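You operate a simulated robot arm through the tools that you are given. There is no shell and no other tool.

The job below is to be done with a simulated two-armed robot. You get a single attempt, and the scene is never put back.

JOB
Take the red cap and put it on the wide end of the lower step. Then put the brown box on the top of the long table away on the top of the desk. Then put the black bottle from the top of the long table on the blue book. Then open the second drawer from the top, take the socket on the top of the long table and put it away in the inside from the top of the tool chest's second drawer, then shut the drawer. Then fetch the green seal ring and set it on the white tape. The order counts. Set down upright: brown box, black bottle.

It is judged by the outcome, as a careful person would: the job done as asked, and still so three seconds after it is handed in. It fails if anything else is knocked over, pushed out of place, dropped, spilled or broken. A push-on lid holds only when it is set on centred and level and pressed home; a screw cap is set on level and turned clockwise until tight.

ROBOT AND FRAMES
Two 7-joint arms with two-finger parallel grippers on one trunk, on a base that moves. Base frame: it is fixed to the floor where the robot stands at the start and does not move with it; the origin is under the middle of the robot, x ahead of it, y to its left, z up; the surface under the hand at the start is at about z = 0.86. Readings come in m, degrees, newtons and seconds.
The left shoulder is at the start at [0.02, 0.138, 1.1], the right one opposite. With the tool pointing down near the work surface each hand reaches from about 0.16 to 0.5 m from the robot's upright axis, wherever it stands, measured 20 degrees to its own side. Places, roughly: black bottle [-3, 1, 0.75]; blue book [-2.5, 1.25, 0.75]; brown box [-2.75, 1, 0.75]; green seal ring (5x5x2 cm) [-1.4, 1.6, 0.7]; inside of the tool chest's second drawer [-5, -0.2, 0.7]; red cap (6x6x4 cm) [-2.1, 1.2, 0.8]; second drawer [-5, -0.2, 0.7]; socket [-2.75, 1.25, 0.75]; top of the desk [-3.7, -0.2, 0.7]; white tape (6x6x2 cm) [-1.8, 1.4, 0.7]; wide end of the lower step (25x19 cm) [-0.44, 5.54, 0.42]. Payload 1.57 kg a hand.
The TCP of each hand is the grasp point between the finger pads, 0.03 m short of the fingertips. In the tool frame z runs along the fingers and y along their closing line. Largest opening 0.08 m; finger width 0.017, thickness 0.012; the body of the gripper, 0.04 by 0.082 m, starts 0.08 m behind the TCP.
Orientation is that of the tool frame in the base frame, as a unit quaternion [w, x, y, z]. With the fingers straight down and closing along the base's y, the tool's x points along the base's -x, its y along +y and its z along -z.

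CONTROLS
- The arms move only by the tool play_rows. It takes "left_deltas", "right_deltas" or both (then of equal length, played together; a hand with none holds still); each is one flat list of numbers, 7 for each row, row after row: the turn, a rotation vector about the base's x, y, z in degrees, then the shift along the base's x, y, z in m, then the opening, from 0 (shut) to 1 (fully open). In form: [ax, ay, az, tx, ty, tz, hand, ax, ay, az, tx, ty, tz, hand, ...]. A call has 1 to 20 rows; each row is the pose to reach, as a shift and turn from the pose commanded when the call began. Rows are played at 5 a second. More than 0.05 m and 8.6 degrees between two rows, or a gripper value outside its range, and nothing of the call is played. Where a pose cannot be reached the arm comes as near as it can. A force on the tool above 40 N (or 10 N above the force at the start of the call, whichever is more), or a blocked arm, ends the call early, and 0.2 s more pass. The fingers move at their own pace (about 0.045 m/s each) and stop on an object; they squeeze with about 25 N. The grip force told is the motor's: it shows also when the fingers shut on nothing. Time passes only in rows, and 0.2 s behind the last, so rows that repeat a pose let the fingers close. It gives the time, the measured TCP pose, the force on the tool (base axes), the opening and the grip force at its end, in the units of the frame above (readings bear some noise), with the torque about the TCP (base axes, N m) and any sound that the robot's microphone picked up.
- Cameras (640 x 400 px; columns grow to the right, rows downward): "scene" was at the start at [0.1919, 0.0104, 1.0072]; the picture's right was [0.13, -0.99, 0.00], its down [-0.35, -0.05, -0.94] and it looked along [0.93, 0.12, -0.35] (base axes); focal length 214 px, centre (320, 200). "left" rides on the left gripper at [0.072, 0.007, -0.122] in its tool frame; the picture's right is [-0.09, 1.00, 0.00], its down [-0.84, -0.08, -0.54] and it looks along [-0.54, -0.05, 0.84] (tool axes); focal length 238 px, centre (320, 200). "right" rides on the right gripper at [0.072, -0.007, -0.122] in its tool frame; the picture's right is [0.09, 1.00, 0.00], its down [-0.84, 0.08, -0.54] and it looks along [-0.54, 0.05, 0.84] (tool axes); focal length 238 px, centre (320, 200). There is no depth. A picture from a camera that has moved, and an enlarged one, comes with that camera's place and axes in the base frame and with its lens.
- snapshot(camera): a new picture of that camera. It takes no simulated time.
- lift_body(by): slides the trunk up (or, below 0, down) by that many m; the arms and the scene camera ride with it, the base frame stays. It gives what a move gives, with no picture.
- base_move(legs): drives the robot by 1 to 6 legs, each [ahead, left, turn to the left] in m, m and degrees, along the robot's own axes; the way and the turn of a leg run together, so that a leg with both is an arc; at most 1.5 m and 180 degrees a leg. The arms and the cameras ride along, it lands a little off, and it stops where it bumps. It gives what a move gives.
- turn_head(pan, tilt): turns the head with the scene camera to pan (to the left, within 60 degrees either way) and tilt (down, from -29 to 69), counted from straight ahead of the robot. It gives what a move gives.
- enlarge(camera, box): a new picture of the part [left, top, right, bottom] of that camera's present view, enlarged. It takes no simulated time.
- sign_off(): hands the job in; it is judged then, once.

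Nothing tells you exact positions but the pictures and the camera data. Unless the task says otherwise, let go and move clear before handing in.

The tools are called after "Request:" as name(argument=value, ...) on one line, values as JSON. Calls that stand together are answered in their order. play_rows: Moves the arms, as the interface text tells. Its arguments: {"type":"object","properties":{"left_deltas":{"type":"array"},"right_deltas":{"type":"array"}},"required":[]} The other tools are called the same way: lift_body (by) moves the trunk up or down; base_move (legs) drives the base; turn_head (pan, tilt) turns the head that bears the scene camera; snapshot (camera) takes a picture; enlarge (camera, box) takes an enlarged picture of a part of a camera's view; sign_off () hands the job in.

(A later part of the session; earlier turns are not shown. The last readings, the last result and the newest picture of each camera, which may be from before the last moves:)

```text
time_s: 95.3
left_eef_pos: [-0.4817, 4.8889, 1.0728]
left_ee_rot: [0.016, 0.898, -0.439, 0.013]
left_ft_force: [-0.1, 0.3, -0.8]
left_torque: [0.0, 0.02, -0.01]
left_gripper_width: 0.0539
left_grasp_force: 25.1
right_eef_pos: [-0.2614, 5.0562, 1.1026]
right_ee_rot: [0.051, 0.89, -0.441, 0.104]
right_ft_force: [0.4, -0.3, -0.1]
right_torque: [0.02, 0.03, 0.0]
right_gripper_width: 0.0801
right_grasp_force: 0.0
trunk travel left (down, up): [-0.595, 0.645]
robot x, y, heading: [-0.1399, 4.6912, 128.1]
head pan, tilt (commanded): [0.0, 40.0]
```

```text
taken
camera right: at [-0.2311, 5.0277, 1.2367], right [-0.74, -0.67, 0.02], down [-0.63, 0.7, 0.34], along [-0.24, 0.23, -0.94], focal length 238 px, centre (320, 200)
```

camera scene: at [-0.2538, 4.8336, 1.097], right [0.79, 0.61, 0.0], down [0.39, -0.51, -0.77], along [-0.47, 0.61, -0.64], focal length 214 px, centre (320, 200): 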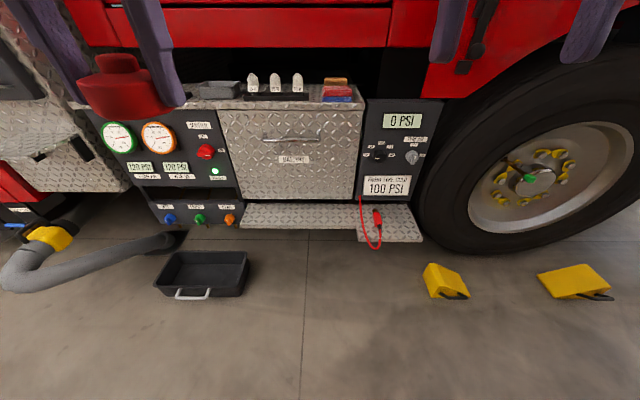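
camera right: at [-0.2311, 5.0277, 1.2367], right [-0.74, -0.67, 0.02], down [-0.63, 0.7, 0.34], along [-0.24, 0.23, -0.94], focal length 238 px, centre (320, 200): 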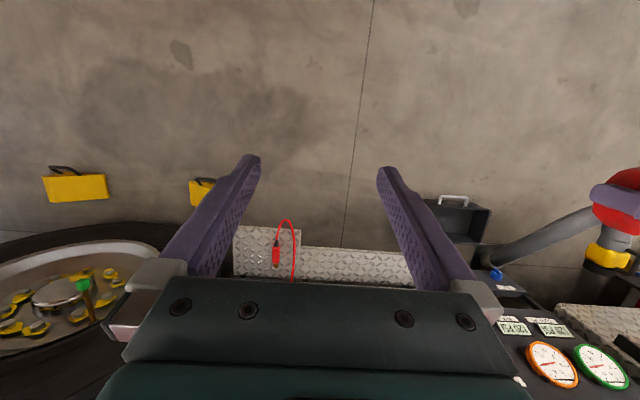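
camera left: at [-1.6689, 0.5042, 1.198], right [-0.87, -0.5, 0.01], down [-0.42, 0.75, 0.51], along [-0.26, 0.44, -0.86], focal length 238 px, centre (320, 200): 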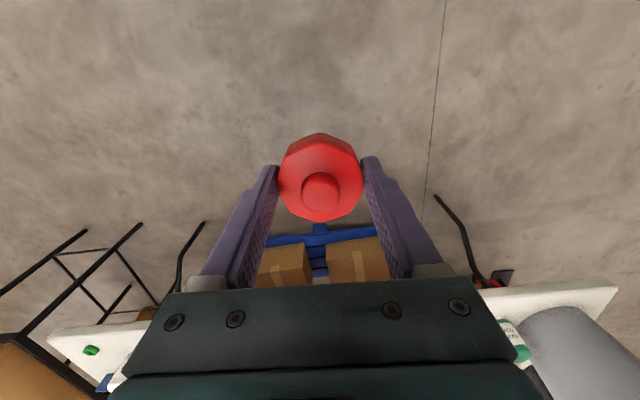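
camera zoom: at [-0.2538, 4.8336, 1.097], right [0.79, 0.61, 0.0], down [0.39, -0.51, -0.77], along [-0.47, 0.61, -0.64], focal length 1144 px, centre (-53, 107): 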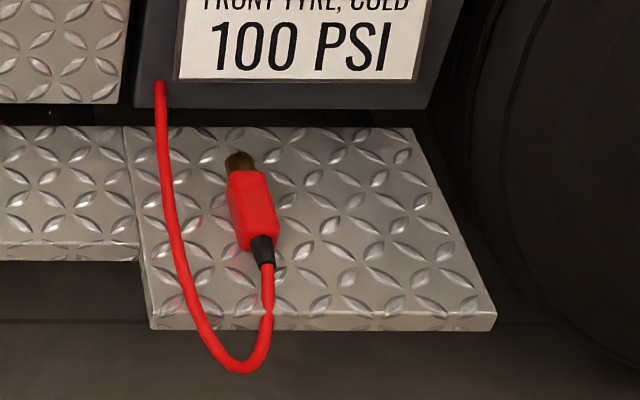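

The free spot on the wide end is to the right of the red connector, around (-0.375, 5.558), with the surface at z≈0.42. I'll pull the right hand back and up, then move in while keeping clear of the yellow chock on the right.

Request:
play_rows(right_deltas=[0, 0, 0, 0.02, -0.026, 0.03, 1, 0, 0, 0, 0.04, -0.051, 0.06, 1, 0, 0, 0, 0.055, -0.07, 0.1, 1, 0, 0, 0, 0.062, -0.079, 0.14, 1])

Request:
base_move(legs=[[0.397, -0.358, 0]])

Request:
turn_head(pan=0, tilt=65)

Request:
snapshot(camera="scene")

```text
time_s: 96.0
left_eef_pos: [-0.4807, 4.8895, 1.0723]
left_ee_rot: [0.016, 0.898, -0.44, 0.012]
left_ft_force: [-0.4, -0.9, -1.1]
left_torque: [-0.02, 0.03, -0.01]
left_gripper_width: 0.0538
left_grasp_force: 25.0
right_eef_pos: [-0.2092, 4.9857, 1.1061]
right_ee_rot: [0.091, 0.875, -0.429, 0.205]
right_ft_force: [-0.7, 0.8, 0.2]
right_torque: [-0.01, 0.01, -0.01]
right_gripper_width: 0.0799
right_grasp_force: 0.1
trunk travel left (down, up): [-0.595, 0.645]
robot x, y, heading: [-0.1399, 4.6917, 127.3]
head pan, tilt (commanded): [0.0, 40.0]
stopped in row 3 (right hand): the arm was blocked; the commanded pose is now the measured one
```

```text
time_s: 99.1
left_eef_pos: [-0.4463, 5.4249, 1.0737]
left_ee_rot: [0.015, 0.898, -0.439, 0.014]
left_ft_force: [-0.6, 0.0, -0.4]
left_torque: [0.04, -0.01, 0.01]
left_gripper_width: 0.0538
left_grasp_force: 24.4
right_eef_pos: [-0.1745, 5.5214, 1.1054]
right_ee_rot: [0.091, 0.875, -0.428, 0.205]
right_ft_force: [0.3, -0.4, 0.2]
right_torque: [0.02, 0.0, 0.02]
right_gripper_width: 0.0801
right_grasp_force: 0.0
trunk travel left (down, up): [-0.595, 0.645]
robot x, y, heading: [-0.1052, 5.2266, 127.9]
head pan, tilt (commanded): [0.0, 40.0]
```

```text
time_s: 100.0
left_eef_pos: [-0.4472, 5.4256, 1.0729]
left_ee_rot: [0.015, 0.899, -0.438, 0.012]
left_ft_force: [0.2, 0.9, -1.0]
left_torque: [-0.01, -0.01, -0.04]
left_gripper_width: 0.0539
left_grasp_force: 25.0
right_eef_pos: [-0.1737, 5.5211, 1.1068]
right_ee_rot: [0.092, 0.875, -0.428, 0.205]
right_ft_force: [0.2, 0.5, 0.4]
right_torque: [-0.02, 0.0, 0.03]
right_gripper_width: 0.0804
right_grasp_force: 0.1
trunk travel left (down, up): [-0.595, 0.645]
robot x, y, heading: [-0.1034, 5.2272, 127.7]
head pan, tilt (commanded): [0.0, 65.0]
```

```text
taken
camera scene: at [-0.2036, 5.3505, 1.0647], right [0.79, 0.61, 0.0], down [0.56, -0.72, -0.42], along [-0.26, 0.33, -0.91], focal length 214 px, centre (320, 200)
```

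scene: 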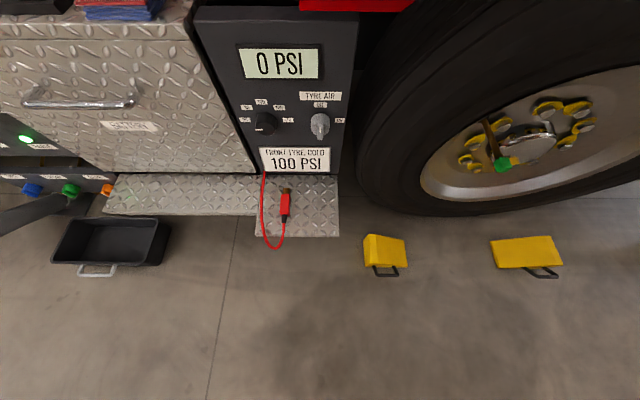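

The chock and step are clear of me, and the free area is now centred about (-0.377, 5.5585). I'll lower the trunk, then shift the cap over the spot.

Request:
lift_body(by=-0.4)

Request:
play_rows(left_deltas=[0, 0, 0, 0.02, 0.036, 0, 0.3, 0, 0, 0, 0.04, 0.072, 0, 0.3, 0, 0, 0, 0.058, 0.108, 0, 0.3, 0, 0, 0, 0.07, 0.133, 0, 0.3])

Request:
snapshot(camera="left")

Request:
snapshot(camera="scene")

```text
time_s: 103.8
left_eef_pos: [-0.4447, 5.4252, 0.6734]
left_ee_rot: [0.015, 0.898, -0.439, 0.013]
left_ft_force: [0.3, -0.4, -0.9]
left_torque: [0.0, 0.04, -0.01]
left_gripper_width: 0.0536
left_grasp_force: 24.8
right_eef_pos: [-0.1755, 5.5226, 0.7062]
right_ee_rot: [0.091, 0.875, -0.428, 0.205]
right_ft_force: [1.1, 0.4, 0.3]
right_torque: [-0.03, -0.02, -0.03]
right_gripper_width: 0.0798
right_grasp_force: 0.2
trunk travel left (down, up): [-0.195, 1.045]
robot x, y, heading: [-0.1072, 5.2223, 127.9]
head pan, tilt (commanded): [0.0, 65.0]
```

```text
time_s: 104.8
left_eef_pos: [-0.3715, 5.56, 0.6725]
left_ee_rot: [0.014, 0.898, -0.44, 0.012]
left_ft_force: [0.5, 0.5, -1.1]
left_torque: [-0.01, 0.04, -0.02]
left_gripper_width: 0.0535
left_grasp_force: 24.7
right_eef_pos: [-0.1747, 5.5226, 0.7068]
right_ee_rot: [0.09, 0.876, -0.428, 0.204]
right_ft_force: [0.0, -0.3, 1.1]
right_torque: [0.01, -0.01, 0.0]
right_gripper_width: 0.0801
right_grasp_force: 0.1
trunk travel left (down, up): [-0.195, 1.045]
robot x, y, heading: [-0.1017, 5.2281, 127.7]
head pan, tilt (commanded): [0.0, 65.0]
```

```text
taken
camera left: at [-0.3341, 5.5011, 0.798], right [-0.84, -0.54, 0.01], down [-0.45, 0.73, 0.51], along [-0.28, 0.43, -0.86], focal length 238 px, centre (320, 200)
```

left: 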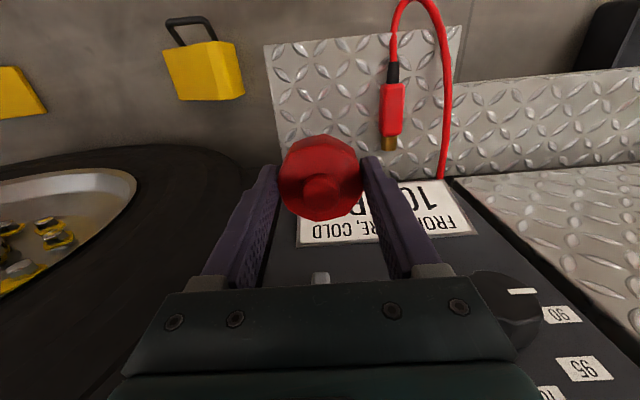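

```text
taken
camera scene: at [-0.2023, 5.3513, 0.6646], right [0.79, 0.61, 0.0], down [0.56, -0.72, -0.42], along [-0.26, 0.33, -0.91], focal length 214 px, centre (320, 200)
```

scene: 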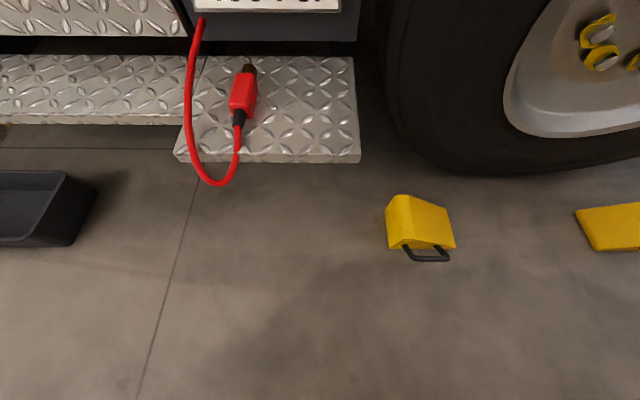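

The cap is above the free area, 8 cm in from the front edge and 6 cm from the right edge. I'll lower further with the trunk, then bring it down gently.

Request:
lift_body(by=-0.13)

Request:
play_rows(left_deltas=[0, 0, 0, 0, -0.001, -0.03, 0.3, 0, 0, 0, 0, -0.001, -0.06, 0.3, 0, 0, 0, 0, -0.001, -0.075, 0.3])

Request:
snapshot(camera="left")

Request:
snapshot(camera="scene")

```text
time_s: 106.4
left_eef_pos: [-0.3722, 5.5576, 0.5431]
left_ee_rot: [0.015, 0.898, -0.439, 0.012]
left_ft_force: [0.1, -0.3, -0.5]
left_torque: [0.01, 0.02, 0.02]
left_gripper_width: 0.0535
left_grasp_force: 25.1
right_eef_pos: [-0.1745, 5.5219, 0.5757]
right_ee_rot: [0.091, 0.876, -0.427, 0.205]
right_ft_force: [0.6, -0.2, -0.2]
right_torque: [0.01, 0.0, 0.0]
right_gripper_width: 0.0801
right_grasp_force: 0.1
trunk travel left (down, up): [-0.065, 1.175]
robot x, y, heading: [-0.1039, 5.2266, 127.9]
head pan, tilt (commanded): [0.0, 65.0]
```

```text
time_s: 107.2
left_eef_pos: [-0.3743, 5.5579, 0.4681]
left_ee_rot: [0.015, 0.898, -0.439, 0.013]
left_ft_force: [-0.7, 0.0, -0.7]
left_torque: [-0.04, 0.01, 0.01]
left_gripper_width: 0.0536
left_grasp_force: 25.1
right_eef_pos: [-0.1745, 5.5224, 0.5772]
right_ee_rot: [0.091, 0.875, -0.429, 0.204]
right_ft_force: [-0.1, 0.0, 0.0]
right_torque: [0.03, 0.02, -0.01]
right_gripper_width: 0.0799
right_grasp_force: 0.1
trunk travel left (down, up): [-0.065, 1.175]
robot x, y, heading: [-0.1067, 5.2239, 127.8]
head pan, tilt (commanded): [0.0, 65.0]
```

```text
taken
camera left: at [-0.3367, 5.4996, 0.5928], right [-0.84, -0.54, 0.01], down [-0.46, 0.73, 0.51], along [-0.28, 0.42, -0.86], focal length 238 px, centre (320, 200)
```

left: 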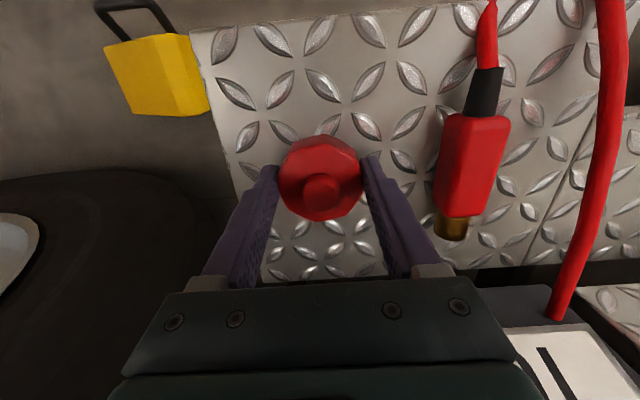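

```text
taken
camera scene: at [-0.2034, 5.3504, 0.5346], right [0.79, 0.61, 0.0], down [0.56, -0.72, -0.42], along [-0.26, 0.33, -0.91], focal length 214 px, centre (320, 200)
```

scene: 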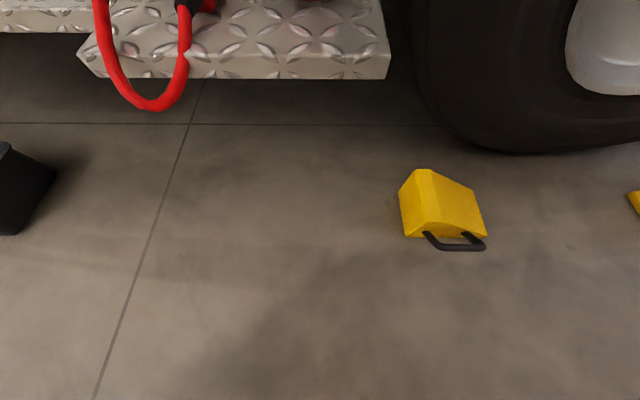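

The cap is just above the tread plate, clear of the connector. I'll lower it in small steps watching the force.

Request:
turn_head(pan=0, tilt=35)

Request:
play_rows(left_deltas=[0, 0, 0, 0, 0, -0.004, 0.3, 0, 0, 0, 0, 0, -0.008, 0.3, 0, 0, 0, 0, 0, -0.008, 0.3])

Request:
snapshot(camera="scene")

```text
time_s: 108.2
left_eef_pos: [-0.375, 5.5575, 0.4679]
left_ee_rot: [0.015, 0.898, -0.439, 0.013]
left_ft_force: [-0.1, 0.0, -1.6]
left_torque: [0.0, -0.01, -0.04]
left_gripper_width: 0.0533
left_grasp_force: 25.1
right_eef_pos: [-0.1753, 5.5211, 0.5761]
right_ee_rot: [0.091, 0.875, -0.428, 0.205]
right_ft_force: [-0.7, -0.2, -1.2]
right_torque: [0.02, 0.02, 0.0]
right_gripper_width: 0.08
right_grasp_force: 0.1
trunk travel left (down, up): [-0.065, 1.175]
robot x, y, heading: [-0.104, 5.2295, 127.6]
head pan, tilt (commanded): [0.0, 35.0]
```

```text
time_s: 109.0
left_eef_pos: [-0.3741, 5.5593, 0.4593]
left_ee_rot: [0.015, 0.898, -0.439, 0.013]
left_ft_force: [-0.1, -1.1, 3.6]
left_torque: [0.05, -0.07, 0.0]
left_gripper_width: 0.0535
left_grasp_force: 25.1
right_eef_pos: [-0.1746, 5.5225, 0.5767]
right_ee_rot: [0.091, 0.875, -0.429, 0.204]
right_ft_force: [0.1, -0.8, 0.5]
right_torque: [-0.03, -0.02, -0.01]
right_gripper_width: 0.0798
right_grasp_force: 0.1
trunk travel left (down, up): [-0.065, 1.175]
robot x, y, heading: [-0.1046, 5.2229, 127.7]
head pan, tilt (commanded): [0.0, 35.0]
```

```text
taken
camera scene: at [-0.2205, 5.372, 0.5746], right [0.79, 0.61, 0.0], down [0.35, -0.45, -0.82], along [-0.5, 0.65, -0.57], focal length 214 px, centre (320, 200)
```

scene: 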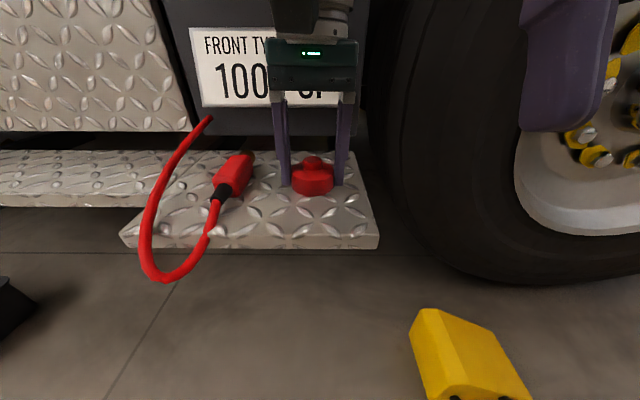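

Contact is felt and the cap rests on the plate. I'll open the fingers and lift straight up.

Request:
play_rows(left_deltas=[0, 0, 0, 0, 0, 0, 0.75, 0, 0, 0, 0, 0, 0, 0.95, 0, 0, 0, 0, 0, 0, 0.95, 0, 0, 0, 0, 0, 0.03, 0.95, 0, 0, 0, 0, 0, 0.07, 0.95, 0, 0, 0, 0, 0, 0.11, 0.95])

Request:
snapshot(camera="scene")

Request:
snapshot(camera="left")

```text
time_s: 110.6
left_eef_pos: [-0.3625, 5.5438, 0.5323]
left_ee_rot: [0.041, 0.893, -0.445, 0.054]
left_ft_force: [0.3, -0.9, -0.9]
left_torque: [0.0, 0.01, 0.03]
left_gripper_width: 0.0759
left_grasp_force: 0.1
left hand out of reach, approached as far as the arm can: row 6
right_eef_pos: [-0.1752, 5.5209, 0.5761]
right_ee_rot: [0.091, 0.875, -0.428, 0.206]
right_ft_force: [-0.6, 0.6, 1.0]
right_torque: [0.01, 0.01, 0.03]
right_gripper_width: 0.0802
right_grasp_force: 0.1
trunk travel left (down, up): [-0.065, 1.175]
robot x, y, heading: [-0.1083, 5.2246, 127.6]
head pan, tilt (commanded): [0.0, 35.0]
stopped in row 6 (left hand): the arm was blocked; the commanded pose is now the measured one
```

```text
taken
camera scene: at [-0.2206, 5.3721, 0.5745], right [0.79, 0.61, 0.0], down [0.35, -0.45, -0.82], along [-0.5, 0.65, -0.57], focal length 214 px, centre (320, 200)
```

scene: 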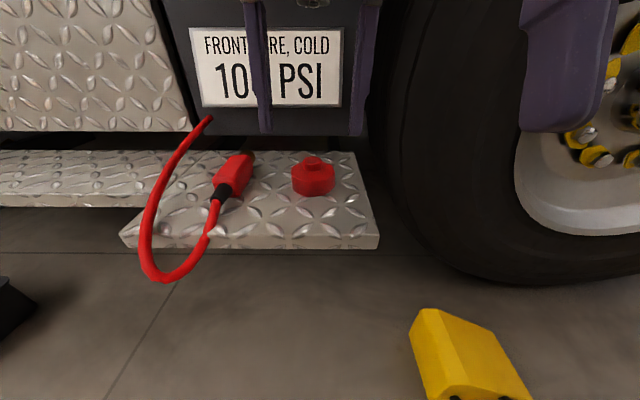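

```text
taken
camera left: at [-0.332, 5.495, 0.6634], right [-0.85, -0.53, 0.01], down [-0.47, 0.77, 0.42], along [-0.23, 0.35, -0.91], focal length 238 px, centre (320, 200)
```

left: 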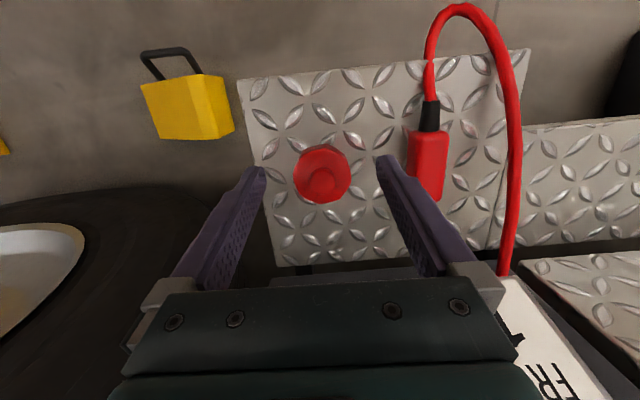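

The cap sits upright on the wide end, clear of the connector. I'll back off, raise the trunk, and go back along the aisle to look at the far side of the table, since the box, bottle and socket sit deep from the front.

Request:
base_move(legs=[[-0.45, 0, 0]])

Request:
lift_body(by=0.4)

Request:
lift_body(by=0.3)

Request:
snapshot(camera="scene")

```text
time_s: 113.3
left_eef_pos: [-0.0824, 5.1854, 0.5326]
left_ee_rot: [0.039, 0.892, -0.447, 0.054]
left_ft_force: [-0.6, -0.1, 0.6]
left_torque: [0.02, -0.01, -0.02]
left_gripper_width: 0.076
left_grasp_force: 0.0
right_eef_pos: [0.1047, 5.1631, 0.5765]
right_ee_rot: [0.092, 0.874, -0.431, 0.205]
right_ft_force: [0.8, 0.0, -0.2]
right_torque: [0.0, -0.03, -0.01]
right_gripper_width: 0.0802
right_grasp_force: 0.1
trunk travel left (down, up): [-0.065, 1.175]
robot x, y, heading: [0.1764, 4.8669, 127.7]
head pan, tilt (commanded): [0.0, 35.0]
```

```text
time_s: 117.2
left_eef_pos: [-0.0824, 5.1839, 0.9312]
left_ee_rot: [0.04, 0.893, -0.446, 0.055]
left_ft_force: [0.4, -0.8, 0.5]
left_torque: [-0.01, 0.02, 0.06]
left_gripper_width: 0.0761
left_grasp_force: 0.1
right_eef_pos: [0.1046, 5.1611, 0.976]
right_ee_rot: [0.093, 0.874, -0.431, 0.205]
right_ft_force: [-0.2, -0.2, 0.1]
right_torque: [0.03, 0.0, 0.04]
right_gripper_width: 0.0798
right_grasp_force: 0.1
trunk travel left (down, up): [-0.465, 0.775]
robot x, y, heading: [0.1733, 4.8641, 127.4]
head pan, tilt (commanded): [0.0, 35.0]
```

```text
time_s: 120.2
left_eef_pos: [-0.0824, 5.184, 1.2323]
left_ee_rot: [0.04, 0.893, -0.446, 0.055]
left_ft_force: [-1.0, 0.1, 0.2]
left_torque: [0.03, 0.01, -0.03]
left_gripper_width: 0.0761
left_grasp_force: 0.1
right_eef_pos: [0.1047, 5.1619, 1.2759]
right_ee_rot: [0.092, 0.874, -0.431, 0.205]
right_ft_force: [-0.1, 0.3, -0.1]
right_torque: [0.03, 0.01, 0.02]
right_gripper_width: 0.0798
right_grasp_force: 0.0
trunk travel left (down, up): [-0.765, 0.475]
robot x, y, heading: [0.1709, 4.8665, 127.4]
head pan, tilt (commanded): [0.0, 35.0]
```

```text
taken
camera scene: at [0.0587, 5.0121, 1.2745], right [0.79, 0.61, 0.0], down [0.35, -0.45, -0.82], along [-0.5, 0.65, -0.57], focal length 214 px, centre (320, 200)
```

scene: 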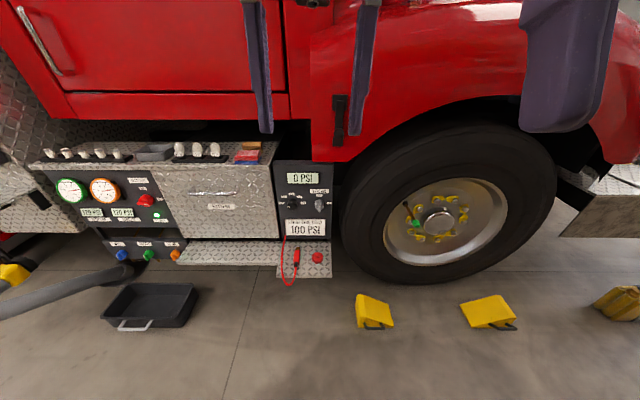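

Everything there is in order. I'll sidestep back left along the aisle, then turn to look behind the table.

Request:
base_move(legs=[[0, 1.5, 0], [0, 0, 90]])

Request:
turn_head(pan=0, tilt=25)

Request:
snapshot(camera="scene")

```text
time_s: 131.3
left_eef_pos: [-1.3315, 3.715, 1.2333]
left_ee_rot: [-0.01, 0.95, 0.306, 0.067]
left_ft_force: [-0.8, 0.5, -0.9]
left_torque: [0.03, -0.01, 0.04]
left_gripper_width: 0.0757
left_grasp_force: 0.0
right_eef_pos: [-1.3056, 3.9033, 1.2757]
right_ee_rot: [-0.078, 0.925, 0.305, 0.211]
right_ft_force: [0.0, 0.4, -0.1]
right_torque: [0.02, 0.01, 0.02]
right_gripper_width: 0.0797
right_grasp_force: 0.0
trunk travel left (down, up): [-0.765, 0.475]
robot x, y, heading: [-1.0074, 3.9602, -143.4]
head pan, tilt (commanded): [0.0, 35.0]
```

```text
time_s: 132.0
left_eef_pos: [-1.3318, 3.7161, 1.2314]
left_ee_rot: [-0.01, 0.95, 0.306, 0.067]
left_ft_force: [0.6, -0.1, 0.4]
left_torque: [-0.04, -0.02, -0.01]
left_gripper_width: 0.0762
left_grasp_force: 0.1
right_eef_pos: [-1.3056, 3.9035, 1.2762]
right_ee_rot: [-0.078, 0.926, 0.304, 0.211]
right_ft_force: [0.0, -0.4, -0.8]
right_torque: [0.0, 0.03, -0.01]
right_gripper_width: 0.0799
right_grasp_force: 0.1
trunk travel left (down, up): [-0.765, 0.475]
robot x, y, heading: [-1.0075, 3.9651, -143.7]
head pan, tilt (commanded): [0.0, 25.0]
```

```text
taken
camera scene: at [-1.1628, 3.8491, 1.2902], right [-0.59, 0.81, 0.0], down [0.34, 0.25, -0.91], along [-0.73, -0.54, -0.42], focal length 214 px, centre (320, 200)
```

scene: 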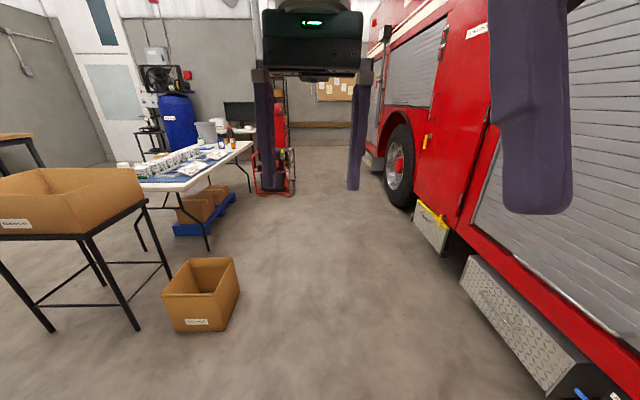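

The aisle behind the table is open, with the red generator at the far-left end. I'll drive along it to view the table's back side.

Request:
base_move(legs=[[1.5, 0, 0]])

Request:
turn_head(pan=25, tilt=30)

Request:
snapshot(camera="scene")

```text
time_s: 139.6
left_eef_pos: [-2.5566, 2.8153, 1.2331]
left_ee_rot: [-0.009, 0.95, 0.305, 0.068]
left_ft_force: [0.6, -0.6, 0.6]
left_torque: [0.02, 0.05, 0.02]
left_gripper_width: 0.076
left_grasp_force: 0.2
right_eef_pos: [-2.5305, 3.002, 1.275]
right_ee_rot: [-0.077, 0.926, 0.303, 0.212]
right_ft_force: [-0.1, 1.1, -0.8]
right_torque: [0.0, 0.02, 0.0]
right_gripper_width: 0.08
right_grasp_force: 0.0
trunk travel left (down, up): [-0.765, 0.475]
robot x, y, heading: [-2.2316, 3.0641, -143.9]
head pan, tilt (commanded): [0.0, 25.0]
```

```text
time_s: 140.4
left_eef_pos: [-2.5564, 2.8141, 1.2316]
left_ee_rot: [-0.009, 0.95, 0.305, 0.067]
left_ft_force: [0.3, -0.1, 0.8]
left_torque: [-0.02, -0.04, 0.0]
left_gripper_width: 0.0759
left_grasp_force: 0.1
right_eef_pos: [-2.5304, 3.0025, 1.2763]
right_ee_rot: [-0.078, 0.926, 0.304, 0.211]
right_ft_force: [-0.1, -0.4, 0.5]
right_torque: [0.01, -0.02, 0.01]
right_gripper_width: 0.0802
right_grasp_force: 0.0
trunk travel left (down, up): [-0.765, 0.475]
robot x, y, heading: [-2.2338, 3.0685, -143.7]
head pan, tilt (commanded): [25.0, 30.0]
```

```text
taken
camera scene: at [-2.3565, 2.9236, 1.2823], right [-0.88, 0.48, 0.0], down [0.24, 0.44, -0.87], along [-0.42, -0.76, -0.5], focal length 214 px, centre (320, 200)
```

scene: 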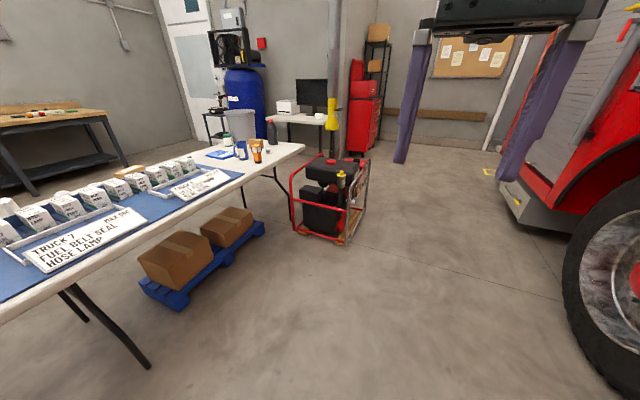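

I can see the generator at the table's far-left corner and the hose with a yellow nozzle. I'll enlarge the left end, where the bottle, box and socket stand.

Request:
enlarge(camera="scene", box=[180, 70, 400, 260])

Request:
enlarge(camera="scene", box=[200, 100, 310, 180])

```text
2.11 times, centred on (290, 165) of scene
camera zoom: at [-2.3565, 2.9236, 1.2823], right [-0.88, 0.48, 0.0], down [0.24, 0.44, -0.87], along [-0.42, -0.76, -0.5], focal length 452 px, centre (383, 274)
```

zoom: 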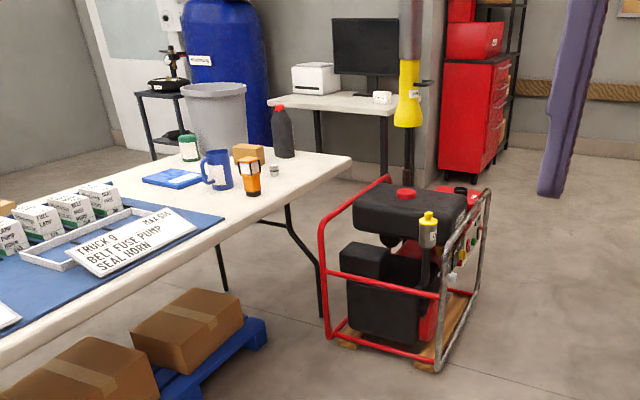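

```text
5.00 times, centred on (255, 140) of scene
camera zoom: at [-2.3565, 2.9236, 1.2823], right [-0.88, 0.48, 0.0], down [0.24, 0.44, -0.87], along [-0.42, -0.76, -0.5], focal length 1072 px, centre (645, 500)
```

zoom: 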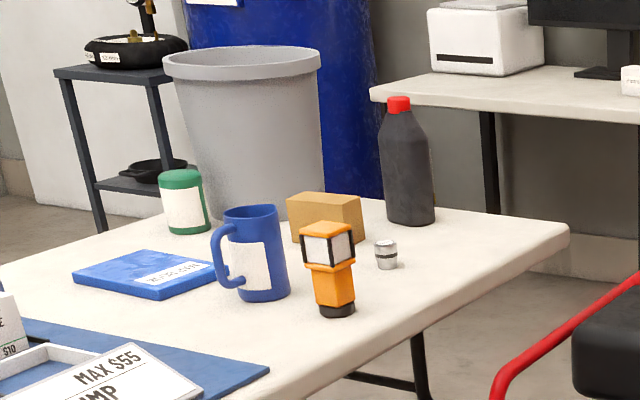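

The bottle, box and socket are easiest from the table's left end, and the desk is just behind that spot. I'll go around the generator on the truck side and then look down that gap.

Request:
base_move(legs=[[1.4, -0.1, 0], [1.3, -0.05, 0], [0, 0, 91]])

Request:
turn_head(pan=0, tilt=30)

Request:
snapshot(camera="scene")

Request:
turn_head(pan=-55, tilt=20)

Request:
snapshot(camera="scene")

```text
time_s: 157.6
left_eef_pos: [-4.2609, 1.2476, 1.2316]
left_ee_rot: [-0.055, 0.439, 0.896, 0.04]
left_ft_force: [-0.7, -0.5, -0.1]
left_torque: [-0.01, 0.01, 0.02]
left_gripper_width: 0.0761
left_grasp_force: 0.1
right_eef_pos: [-4.4495, 1.2661, 1.2762]
right_ee_rot: [-0.205, 0.423, 0.878, 0.091]
right_ft_force: [0.0, 0.6, 0.1]
right_torque: [0.03, -0.02, -0.02]
right_gripper_width: 0.0798
right_grasp_force: 0.1
trunk travel left (down, up): [-0.765, 0.475]
robot x, y, heading: [-4.5239, 1.5629, -51.6]
head pan, tilt (commanded): [25.0, 30.0]
```

```text
time_s: 158.5
left_eef_pos: [-4.2608, 1.2481, 1.2332]
left_ee_rot: [-0.055, 0.439, 0.896, 0.041]
left_ft_force: [0.8, 0.5, -0.1]
left_torque: [-0.03, 0.03, -0.01]
left_gripper_width: 0.0761
left_grasp_force: 0.0
right_eef_pos: [-4.4495, 1.2665, 1.2764]
right_ee_rot: [-0.206, 0.423, 0.878, 0.09]
right_ft_force: [-0.4, 0.1, 0.1]
right_torque: [-0.04, -0.03, 0.02]
right_gripper_width: 0.0801
right_grasp_force: 0.0
trunk travel left (down, up): [-0.765, 0.475]
robot x, y, heading: [-4.5216, 1.559, -51.4]
head pan, tilt (commanded): [0.0, 30.0]
```

```text
taken
camera scene: at [-4.4039, 1.4109, 1.2823], right [-0.78, -0.62, 0.0], down [-0.31, 0.39, -0.87], along [0.54, -0.68, -0.5], focal length 214 px, centre (320, 200)
```

scene: 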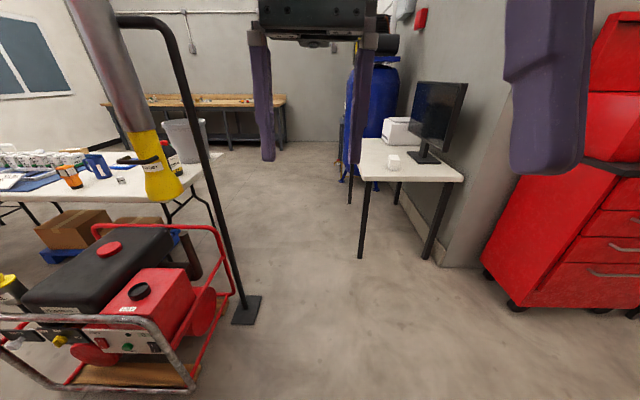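

```text
time_s: 159.7
left_eef_pos: [-4.2611, 1.248, 1.2308]
left_ee_rot: [-0.055, 0.438, 0.896, 0.04]
left_ft_force: [1.1, 0.2, -0.5]
left_torque: [0.03, 0.01, 0.04]
left_gripper_width: 0.0759
left_grasp_force: 0.0
right_eef_pos: [-4.45, 1.2665, 1.2765]
right_ee_rot: [-0.206, 0.423, 0.878, 0.091]
right_ft_force: [-0.3, -0.1, 0.0]
right_torque: [-0.01, -0.01, 0.02]
right_gripper_width: 0.0799
right_grasp_force: 0.2
trunk travel left (down, up): [-0.765, 0.475]
robot x, y, heading: [-4.519, 1.5648, -51.5]
head pan, tilt (commanded): [-55.0, 20.0]
```

```text
taken
camera scene: at [-4.4867, 1.3924, 1.2983], right [-0.96, 0.28, 0.0], down [0.1, 0.33, -0.94], along [-0.27, -0.9, -0.34], focal length 214 px, centre (320, 200)
```

scene: 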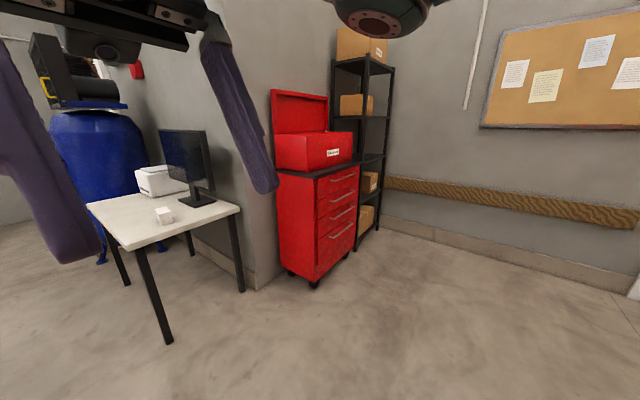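

The chest has four drawers facing away from the desk, and the hose stand's base plate sits by the generator. I'll pass sideways, facing the desk with arms high, keeping midway between that plate and the desk legs.

Request:
lift_body(by=0.2)

Request:
base_move(legs=[[0, 0, -91.1], [0, 0.7, 0]])

Request:
turn_head(pan=50, tilt=50)

Request:
snapshot(camera="scene")

```text
time_s: 161.9
left_eef_pos: [-4.2623, 1.2478, 1.4309]
left_ee_rot: [-0.055, 0.439, 0.896, 0.04]
left_ft_force: [0.7, -0.5, 0.0]
left_torque: [-0.01, 0.02, 0.01]
left_gripper_width: 0.0758
left_grasp_force: 0.0
right_eef_pos: [-4.4506, 1.2672, 1.4767]
right_ee_rot: [-0.206, 0.423, 0.878, 0.091]
right_ft_force: [0.0, 0.7, -0.1]
right_torque: [0.01, 0.0, 0.03]
right_gripper_width: 0.0801
right_grasp_force: 0.1
trunk travel left (down, up): [-0.965, 0.275]
robot x, y, heading: [-4.5199, 1.5621, -51.6]
head pan, tilt (commanded): [-55.0, 20.0]
```

```text
time_s: 169.6
left_eef_pos: [-4.4118, 0.7442, 1.432]
left_ee_rot: [-0.011, 0.946, 0.317, 0.067]
left_ft_force: [-0.9, -0.6, -0.2]
left_torque: [0.0, 0.0, 0.0]
left_gripper_width: 0.0759
left_grasp_force: 0.1
right_eef_pos: [-4.3879, 0.9305, 1.4771]
right_ee_rot: [-0.08, 0.922, 0.315, 0.21]
right_ft_force: [0.4, 0.2, 0.6]
right_torque: [0.01, 0.0, 0.01]
right_gripper_width: 0.0798
right_grasp_force: 0.0
trunk travel left (down, up): [-0.965, 0.275]
robot x, y, heading: [-4.0925, 1.0018, -142.3]
head pan, tilt (commanded): [-55.0, 20.0]
```

```text
time_s: 171.5
left_eef_pos: [-4.4112, 0.7435, 1.432]
left_ee_rot: [-0.01, 0.946, 0.317, 0.067]
left_ft_force: [0.9, -0.8, 0.2]
left_torque: [-0.02, 0.01, -0.01]
left_gripper_width: 0.0761
left_grasp_force: 0.0
right_eef_pos: [-4.39, 0.931, 1.4769]
right_ee_rot: [-0.081, 0.922, 0.315, 0.21]
right_ft_force: [-0.6, -0.2, 0.0]
right_torque: [0.0, 0.01, -0.01]
right_gripper_width: 0.08
right_grasp_force: 0.1
trunk travel left (down, up): [-0.965, 0.275]
robot x, y, heading: [-4.0942, 1.0036, -142.3]
head pan, tilt (commanded): [50.0, 50.0]
```

```text
taken
camera scene: at [-4.1757, 0.8602, 1.4528], right [-1.0, 0.04, 0.0], down [0.03, 0.77, -0.64], along [-0.03, -0.64, -0.77], focal length 214 px, centre (320, 200)
```

scene: 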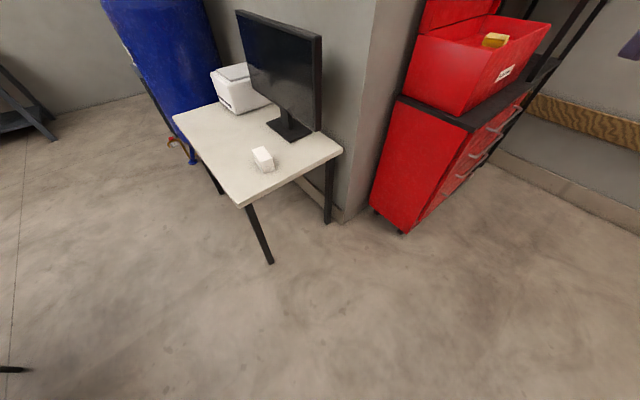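

The desk top's front area is free, with a small white box near its right side. I'll continue through the gap to a spot between desk and table, then turn to face the table's left end.

Request:
base_move(legs=[[0, 0.38, 0], [-0.28, 0.55, 0], [0, 0, 179.7]])

Request:
turn_head(pan=0, tilt=50)

Request:
snapshot(camera="scene")

```text
time_s: 184.3
left_eef_pos: [-2.9761, 0.6788, 1.4321]
left_ee_rot: [-0.066, -0.314, 0.947, -0.01]
left_ft_force: [0.7, -0.8, 0.9]
left_torque: [0.0, -0.01, 0.0]
left_gripper_width: 0.0761
left_grasp_force: 0.0
right_eef_pos: [-2.9966, 0.493, 1.4765]
right_ee_rot: [-0.21, -0.313, 0.923, -0.08]
right_ft_force: [-0.1, 0.4, -0.6]
right_torque: [0.01, 0.02, -0.01]
right_gripper_width: 0.0798
right_grasp_force: 0.0
trunk travel left (down, up): [-0.965, 0.275]
robot x, y, heading: [-3.2922, 0.4213, 37.4]
head pan, tilt (commanded): [50.0, 50.0]
```

```text
time_s: 185.5
left_eef_pos: [-2.9749, 0.6791, 1.432]
left_ee_rot: [-0.068, -0.314, 0.947, -0.011]
left_ft_force: [0.8, 1.4, -0.1]
left_torque: [0.0, -0.02, -0.02]
left_gripper_width: 0.076
left_grasp_force: 0.0
right_eef_pos: [-2.9978, 0.4912, 1.4759]
right_ee_rot: [-0.211, -0.312, 0.923, -0.079]
right_ft_force: [0.1, 0.2, 0.3]
right_torque: [0.04, 0.0, -0.01]
right_gripper_width: 0.0802
right_grasp_force: 0.1
trunk travel left (down, up): [-0.965, 0.275]
robot x, y, heading: [-3.2927, 0.4268, 37.5]
head pan, tilt (commanded): [0.0, 50.0]
```

```text
taken
camera scene: at [-3.1535, 0.5298, 1.4528], right [0.61, -0.79, 0.0], down [-0.61, -0.47, -0.64], along [0.51, 0.39, -0.77], focal length 214 px, centre (320, 200)
```

scene: 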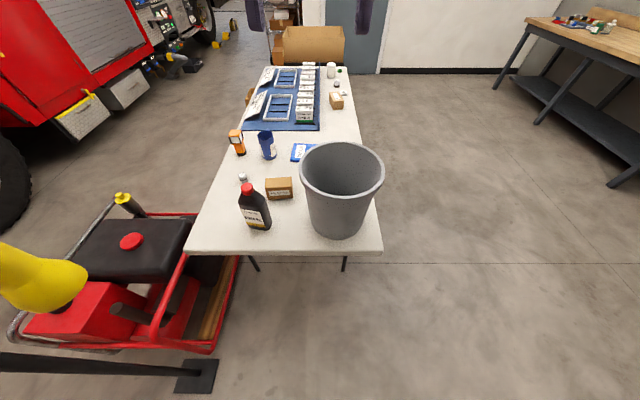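

Now I have a clear view of the left end: bottle, brown box, bucket, mug and socket. I'll enlarge to get exact positions.

Request:
enlarge(camera="scene", box=[220, 120, 340, 195])

Request:
enlarge(camera="scene", box=[180, 160, 340, 260])

Request:
snapshot(camera="left")

```text
5.33 times, centred on (280, 158) of scene
camera zoom: at [-3.1535, 0.5298, 1.4528], right [0.61, -0.79, 0.0], down [-0.61, -0.47, -0.64], along [0.51, 0.39, -0.77], focal length 1144 px, centre (533, 427)
```

zoom: 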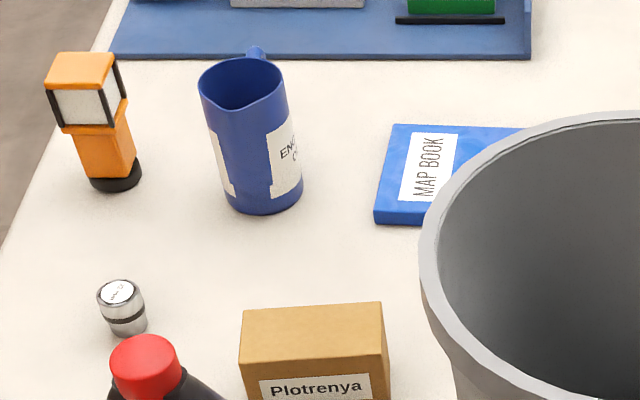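

```text
4.00 times, centred on (260, 210) of scene
camera zoom: at [-3.1535, 0.5298, 1.4528], right [0.61, -0.79, 0.0], down [-0.61, -0.47, -0.64], along [0.51, 0.39, -0.77], focal length 858 px, centre (560, 160)
```

zoom: 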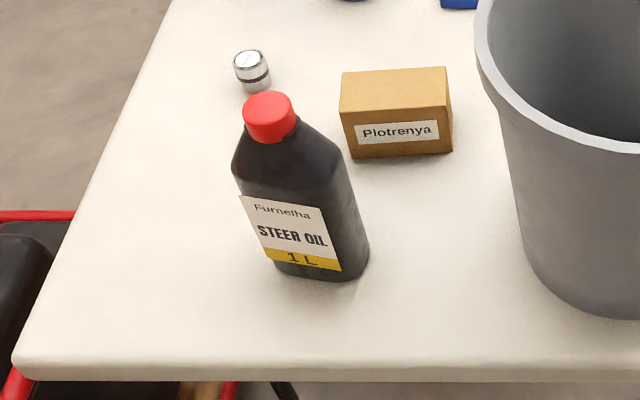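

```text
taken
camera left: at [-3.0208, 0.6473, 1.563], right [-0.52, 0.85, 0.01], down [0.78, 0.47, 0.42], along [0.36, 0.23, -0.91], focal length 238 px, centre (320, 200)
```

left: 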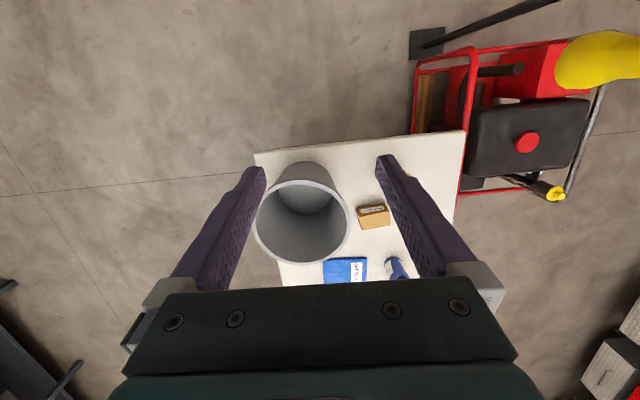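

I now have the box at about (-2.753, 1.060), roughly 12×6×7.6 cm, with its long side across my heading. I need the hand turned 90° to grip its 6 cm side, so I'll test that turn here in free air first.

Request:
play_rows(left_deltas=[3.7, -7.0, 0.8, 0, 0, -0.02, 1])

Request:
play_rows(left_deltas=[0, 0, -8, 0, 0, -0.02, 1, 0, 0, -16, 0, 0, -0.04, 1, 0, 0, -24, 0, 0, -0.06, 1, 0, 0, -32, 0, 0, -0.08, 1, 0, 0, -40, 0, 0, -0.1, 1, 0, 0, -48, 0, 0, -0.12, 1, 0, 0, -56, 0, 0, -0.14, 1, 0, 0, -64, 0, 0, -0.16, 1, 0, 0, -72, 0, 0, -0.18, 1, 0, 0, -80, 0, 0, -0.2, 1, 0, 0, -88, 0, 0, -0.2, 1])

```text
time_s: 185.9
left_eef_pos: [-2.9674, 0.6793, 1.4211]
left_ee_rot: [-0.052, -0.303, 0.952, -0.004]
left_ft_force: [0.4, -0.2, -0.1]
left_torque: [-0.03, 0.03, 0.0]
left_gripper_width: 0.0798
left_grasp_force: 0.1
left hand out of reach, approached as far as the arm can: row 1
right_eef_pos: [-2.9962, 0.4915, 1.4766]
right_ee_rot: [-0.21, -0.312, 0.923, -0.08]
right_ft_force: [0.1, 0.3, 0.7]
right_torque: [-0.02, -0.02, 0.01]
right_gripper_width: 0.08
right_grasp_force: 0.0
trunk travel left (down, up): [-0.965, 0.275]
robot x, y, heading: [-3.2945, 0.4216, 37.4]
head pan, tilt (commanded): [0.0, 50.0]
```

```text
time_s: 188.3
left_eef_pos: [-2.9779, 0.6811, 1.2261]
left_ee_rot: [-0.043, 0.439, 0.897, 0.037]
left_ft_force: [0.4, 0.0, -1.2]
left_torque: [0.02, 0.01, -0.01]
left_gripper_width: 0.0799
left_grasp_force: 0.1
left hand out of reach, approached as far as the arm can: row 1, 2, 3, 4, 7, 8, 9, 10, 11
right_eef_pos: [-2.9972, 0.491, 1.4754]
right_ee_rot: [-0.211, -0.313, 0.923, -0.08]
right_ft_force: [0.5, -0.4, 0.7]
right_torque: [0.03, -0.02, 0.01]
right_gripper_width: 0.0801
right_grasp_force: 0.2
trunk travel left (down, up): [-0.965, 0.275]
robot x, y, heading: [-3.2953, 0.4218, 37.4]
head pan, tilt (commanded): [0.0, 50.0]
```

The hand turned but reports the pose as out of reach here, so I'll check whether it becomes exact a little nearer and further to the left.

Request:
play_rows(left_deltas=[-2, -0.8, 0, -0.036, 0.03, 0, 1, -4, -1.7, 0, -0.072, 0.06, 0, 1, -6, -2.5, -0.5, -0.107, 0.09, 0, 1, -6, -2.5, -0.5, -0.107, 0.09, 0, 1])

```text
time_s: 189.3
left_eef_pos: [-3.0868, 0.7627, 1.2246]
left_ee_rot: [0.002, 0.448, 0.894, -0.004]
left_ft_force: [-0.3, -0.9, 0.5]
left_torque: [0.02, 0.04, -0.04]
left_gripper_width: 0.0798
left_grasp_force: 0.1
right_eef_pos: [-2.998, 0.492, 1.4762]
right_ee_rot: [-0.211, -0.313, 0.923, -0.079]
right_ft_force: [-0.5, 0.2, -0.2]
right_torque: [-0.04, 0.01, 0.03]
right_gripper_width: 0.0801
right_grasp_force: 0.1
trunk travel left (down, up): [-0.965, 0.275]
robot x, y, heading: [-3.2934, 0.4234, 37.2]
head pan, tilt (commanded): [0.0, 50.0]
```

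Upright and exact here, at 0.37 m ahead. I'll probe how far ahead this pose can extend.

Request:
play_rows(left_deltas=[0, 0, 0, 0.032, 0.024, 0, 1, 0, 0, 0, 0.064, 0.048, 0, 1, 0, 0, 0, 0.08, 0.061, 0, 1, 0, 0, 0, 0.095, 0.073, 0, 1, 0, 0, 0, 0.111, 0.085, 0, 1, 0, 0, 0, 0.111, 0.085, 0, 1])

```text
time_s: 190.7
left_eef_pos: [-3.0221, 0.824, 1.2418]
left_ee_rot: [0.002, 0.448, 0.894, -0.002]
left_ft_force: [0.1, -0.1, 0.0]
left_torque: [-0.01, -0.01, 0.02]
left_gripper_width: 0.0803
left_grasp_force: 0.1
left hand out of reach, approached as far as the arm can: row 2, 3, 4, 5, 6
right_eef_pos: [-2.9981, 0.4918, 1.4763]
right_ee_rot: [-0.211, -0.311, 0.923, -0.08]
right_ft_force: [0.6, 0.3, -0.4]
right_torque: [0.01, -0.03, 0.02]
right_gripper_width: 0.0802
right_grasp_force: 0.0
trunk travel left (down, up): [-0.965, 0.275]
robot x, y, heading: [-3.2957, 0.4246, 37.5]
head pan, tilt (commanded): [0.0, 50.0]
```

Reach is limited to about 0.46 m, so I must stand close to the table's left end, with the tall bucket on my right. I'll first straighten the right hand and swing it out to my right side so it stays clear of the bucket.

Request:
play_rows(right_deltas=[4.1, -5, 0, 0, 0, -0.03, 1, 8.2, -10, 0, 0, 0, -0.06, 1, 12.4, -15, 0, 0, 0, -0.09, 1, 16.5, -20.1, 0.1, 0, 0, -0.11, 1, 16.5, -20.1, 0.1, 0, 0, -0.11, 1])

Request:
play_rows(right_deltas=[0, 0, -8, 0.03, -0.04, 0, 1, 0, 0, -16, 0.061, -0.079, 0, 1, 0, 0, -24, 0.083, -0.125, 0, 1, 0, 0, -32, 0.092, -0.169, 0, 1, 0, 0, -40, 0.092, -0.217, 0, 1, 0, 0, -48, 0.09, -0.262, 0, 1, 0, 0, -56, 0.081, -0.303, 0, 1, 0, 0, -64, 0.062, -0.343, 0, 1, 0, 0, -64, 0.042, -0.384, 0, 1])

```text
time_s: 191.9
left_eef_pos: [-3.0233, 0.8237, 1.2406]
left_ee_rot: [0.003, 0.448, 0.894, -0.002]
left_ft_force: [-0.2, 0.1, -0.8]
left_torque: [-0.03, 0.01, -0.02]
left_gripper_width: 0.0804
left_grasp_force: 0.1
right_eef_pos: [-2.9967, 0.4911, 1.3659]
right_ee_rot: [0.0, -0.322, 0.947, -0.001]
right_ft_force: [-0.4, 0.8, 0.4]
right_torque: [0.02, 0.03, 0.0]
right_gripper_width: 0.08
right_grasp_force: 0.0
trunk travel left (down, up): [-0.965, 0.275]
robot x, y, heading: [-3.2924, 0.4218, 37.5]
head pan, tilt (commanded): [0.0, 50.0]
```

```text
refused: row 3 steps farther than a row can; nothing moved
```

Request:
play_rows(right_deltas=[0, 0, -8, 0.025, -0.033, 0, 1, 0, 0, -16, 0.05, -0.066, 0, 1, 0, 0, -24, 0.072, -0.1, 0, 1, 0, 0, -32, 0.085, -0.14, 0, 1, 0, 0, -40, 0.092, -0.18, 0, 1, 0, 0, -48, 0.092, -0.22, 0, 1, 0, 0, -56, 0.09, -0.26, 0, 1, 0, 0, -64, 0.081, -0.3, 0, 1, 0, 0, -64, 0.063, -0.34, 0, 1, 0, 0, -64, 0.043, -0.38, 0, 1])

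Request:
turn_head(pan=-45, tilt=30)

Request:
snapshot(camera="scene")

```text
time_s: 193.8
left_eef_pos: [-3.0221, 0.8243, 1.2408]
left_ee_rot: [0.003, 0.449, 0.894, -0.002]
left_ft_force: [-0.1, -0.2, 0.1]
left_torque: [-0.04, -0.01, 0.04]
left_gripper_width: 0.0798
left_grasp_force: 0.0
right_eef_pos: [-2.9271, 0.261, 1.3407]
right_ee_rot: [-0.053, 0.158, 0.983, 0.079]
right_ft_force: [0.6, -0.1, -0.3]
right_torque: [0.01, -0.01, -0.04]
right_gripper_width: 0.08
right_grasp_force: 0.1
trunk travel left (down, up): [-0.965, 0.275]
robot x, y, heading: [-3.2969, 0.4284, 37.4]
head pan, tilt (commanded): [0.0, 50.0]
stopped in row 9 (right hand): the arm was blocked; the commanded pose is now the measured one
```

```text
time_s: 194.9
left_eef_pos: [-3.0225, 0.8238, 1.2411]
left_ee_rot: [0.004, 0.448, 0.894, -0.001]
left_ft_force: [0.1, 0.1, 0.4]
left_torque: [0.03, -0.02, 0.0]
left_gripper_width: 0.0801
left_grasp_force: 0.1
right_eef_pos: [-2.9298, 0.2612, 1.3384]
right_ee_rot: [-0.056, 0.157, 0.983, 0.077]
right_ft_force: [-0.5, -0.3, 0.6]
right_torque: [-0.01, 0.0, 0.01]
right_gripper_width: 0.08
right_grasp_force: 0.2
trunk travel left (down, up): [-0.965, 0.275]
robot x, y, heading: [-3.2941, 0.4214, 37.2]
head pan, tilt (commanded): [-45.0, 30.0]
```

```text
taken
camera scene: at [-3.1249, 0.4712, 1.4823], right [-0.13, -0.99, 0.0], down [-0.5, 0.07, -0.87], along [0.86, -0.11, -0.5], focal length 214 px, centre (320, 200)
```

scene: 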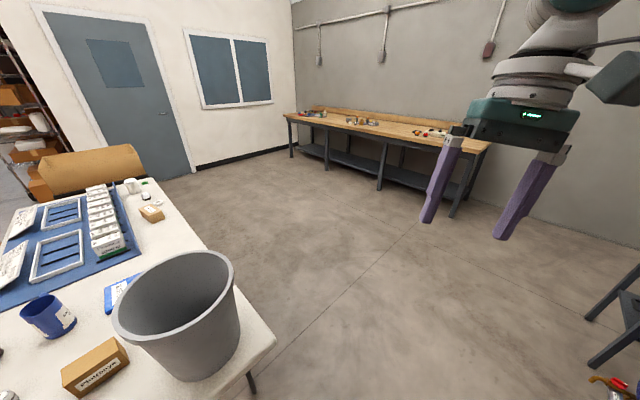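

The right hand is now out to the side. Turning the robot partly to the right would bring my left shoulder closer to the box and keep my body off the bucket, so I'll test whether the left hand can work that far out to its side.

Request:
play_rows(left_deltas=[0, 0, 5, -0.0396, 0.0161, 0.011, 1, 0, 0, 10, -0.0792, 0.0322, 0.022, 1, 0, 0, 15, -0.1188, 0.0483, 0.033, 1, 0, 0, 20, -0.1584, 0.0644, 0.044, 1, 0, 0, 25, -0.198, 0.0805, 0.055, 1, 0, 0, 30, -0.2376, 0.0966, 0.066, 1, 0, 0, 35, -0.2772, 0.1127, 0.077, 1, 0, 0, 40, -0.3168, 0.1288, 0.088, 1, 0, 0, 40, -0.3168, 0.1288, 0.088, 1])

```text
time_s: 196.9
left_eef_pos: [-3.3388, 0.9526, 1.3297]
left_ee_rot: [0.004, 0.115, 0.993, -0.001]
left_ft_force: [-0.3, 0.1, -0.1]
left_torque: [0.02, -0.02, 0.02]
left_gripper_width: 0.0799
left_grasp_force: 0.1
right_eef_pos: [-2.9297, 0.2604, 1.3375]
right_ee_rot: [-0.058, 0.156, 0.983, 0.076]
right_ft_force: [0.0, -0.1, 0.1]
right_torque: [-0.04, -0.01, 0.02]
right_gripper_width: 0.0801
right_grasp_force: 0.1
trunk travel left (down, up): [-0.965, 0.275]
robot x, y, heading: [-3.2951, 0.4232, 37.6]
head pan, tilt (commanded): [-45.0, 30.0]
```

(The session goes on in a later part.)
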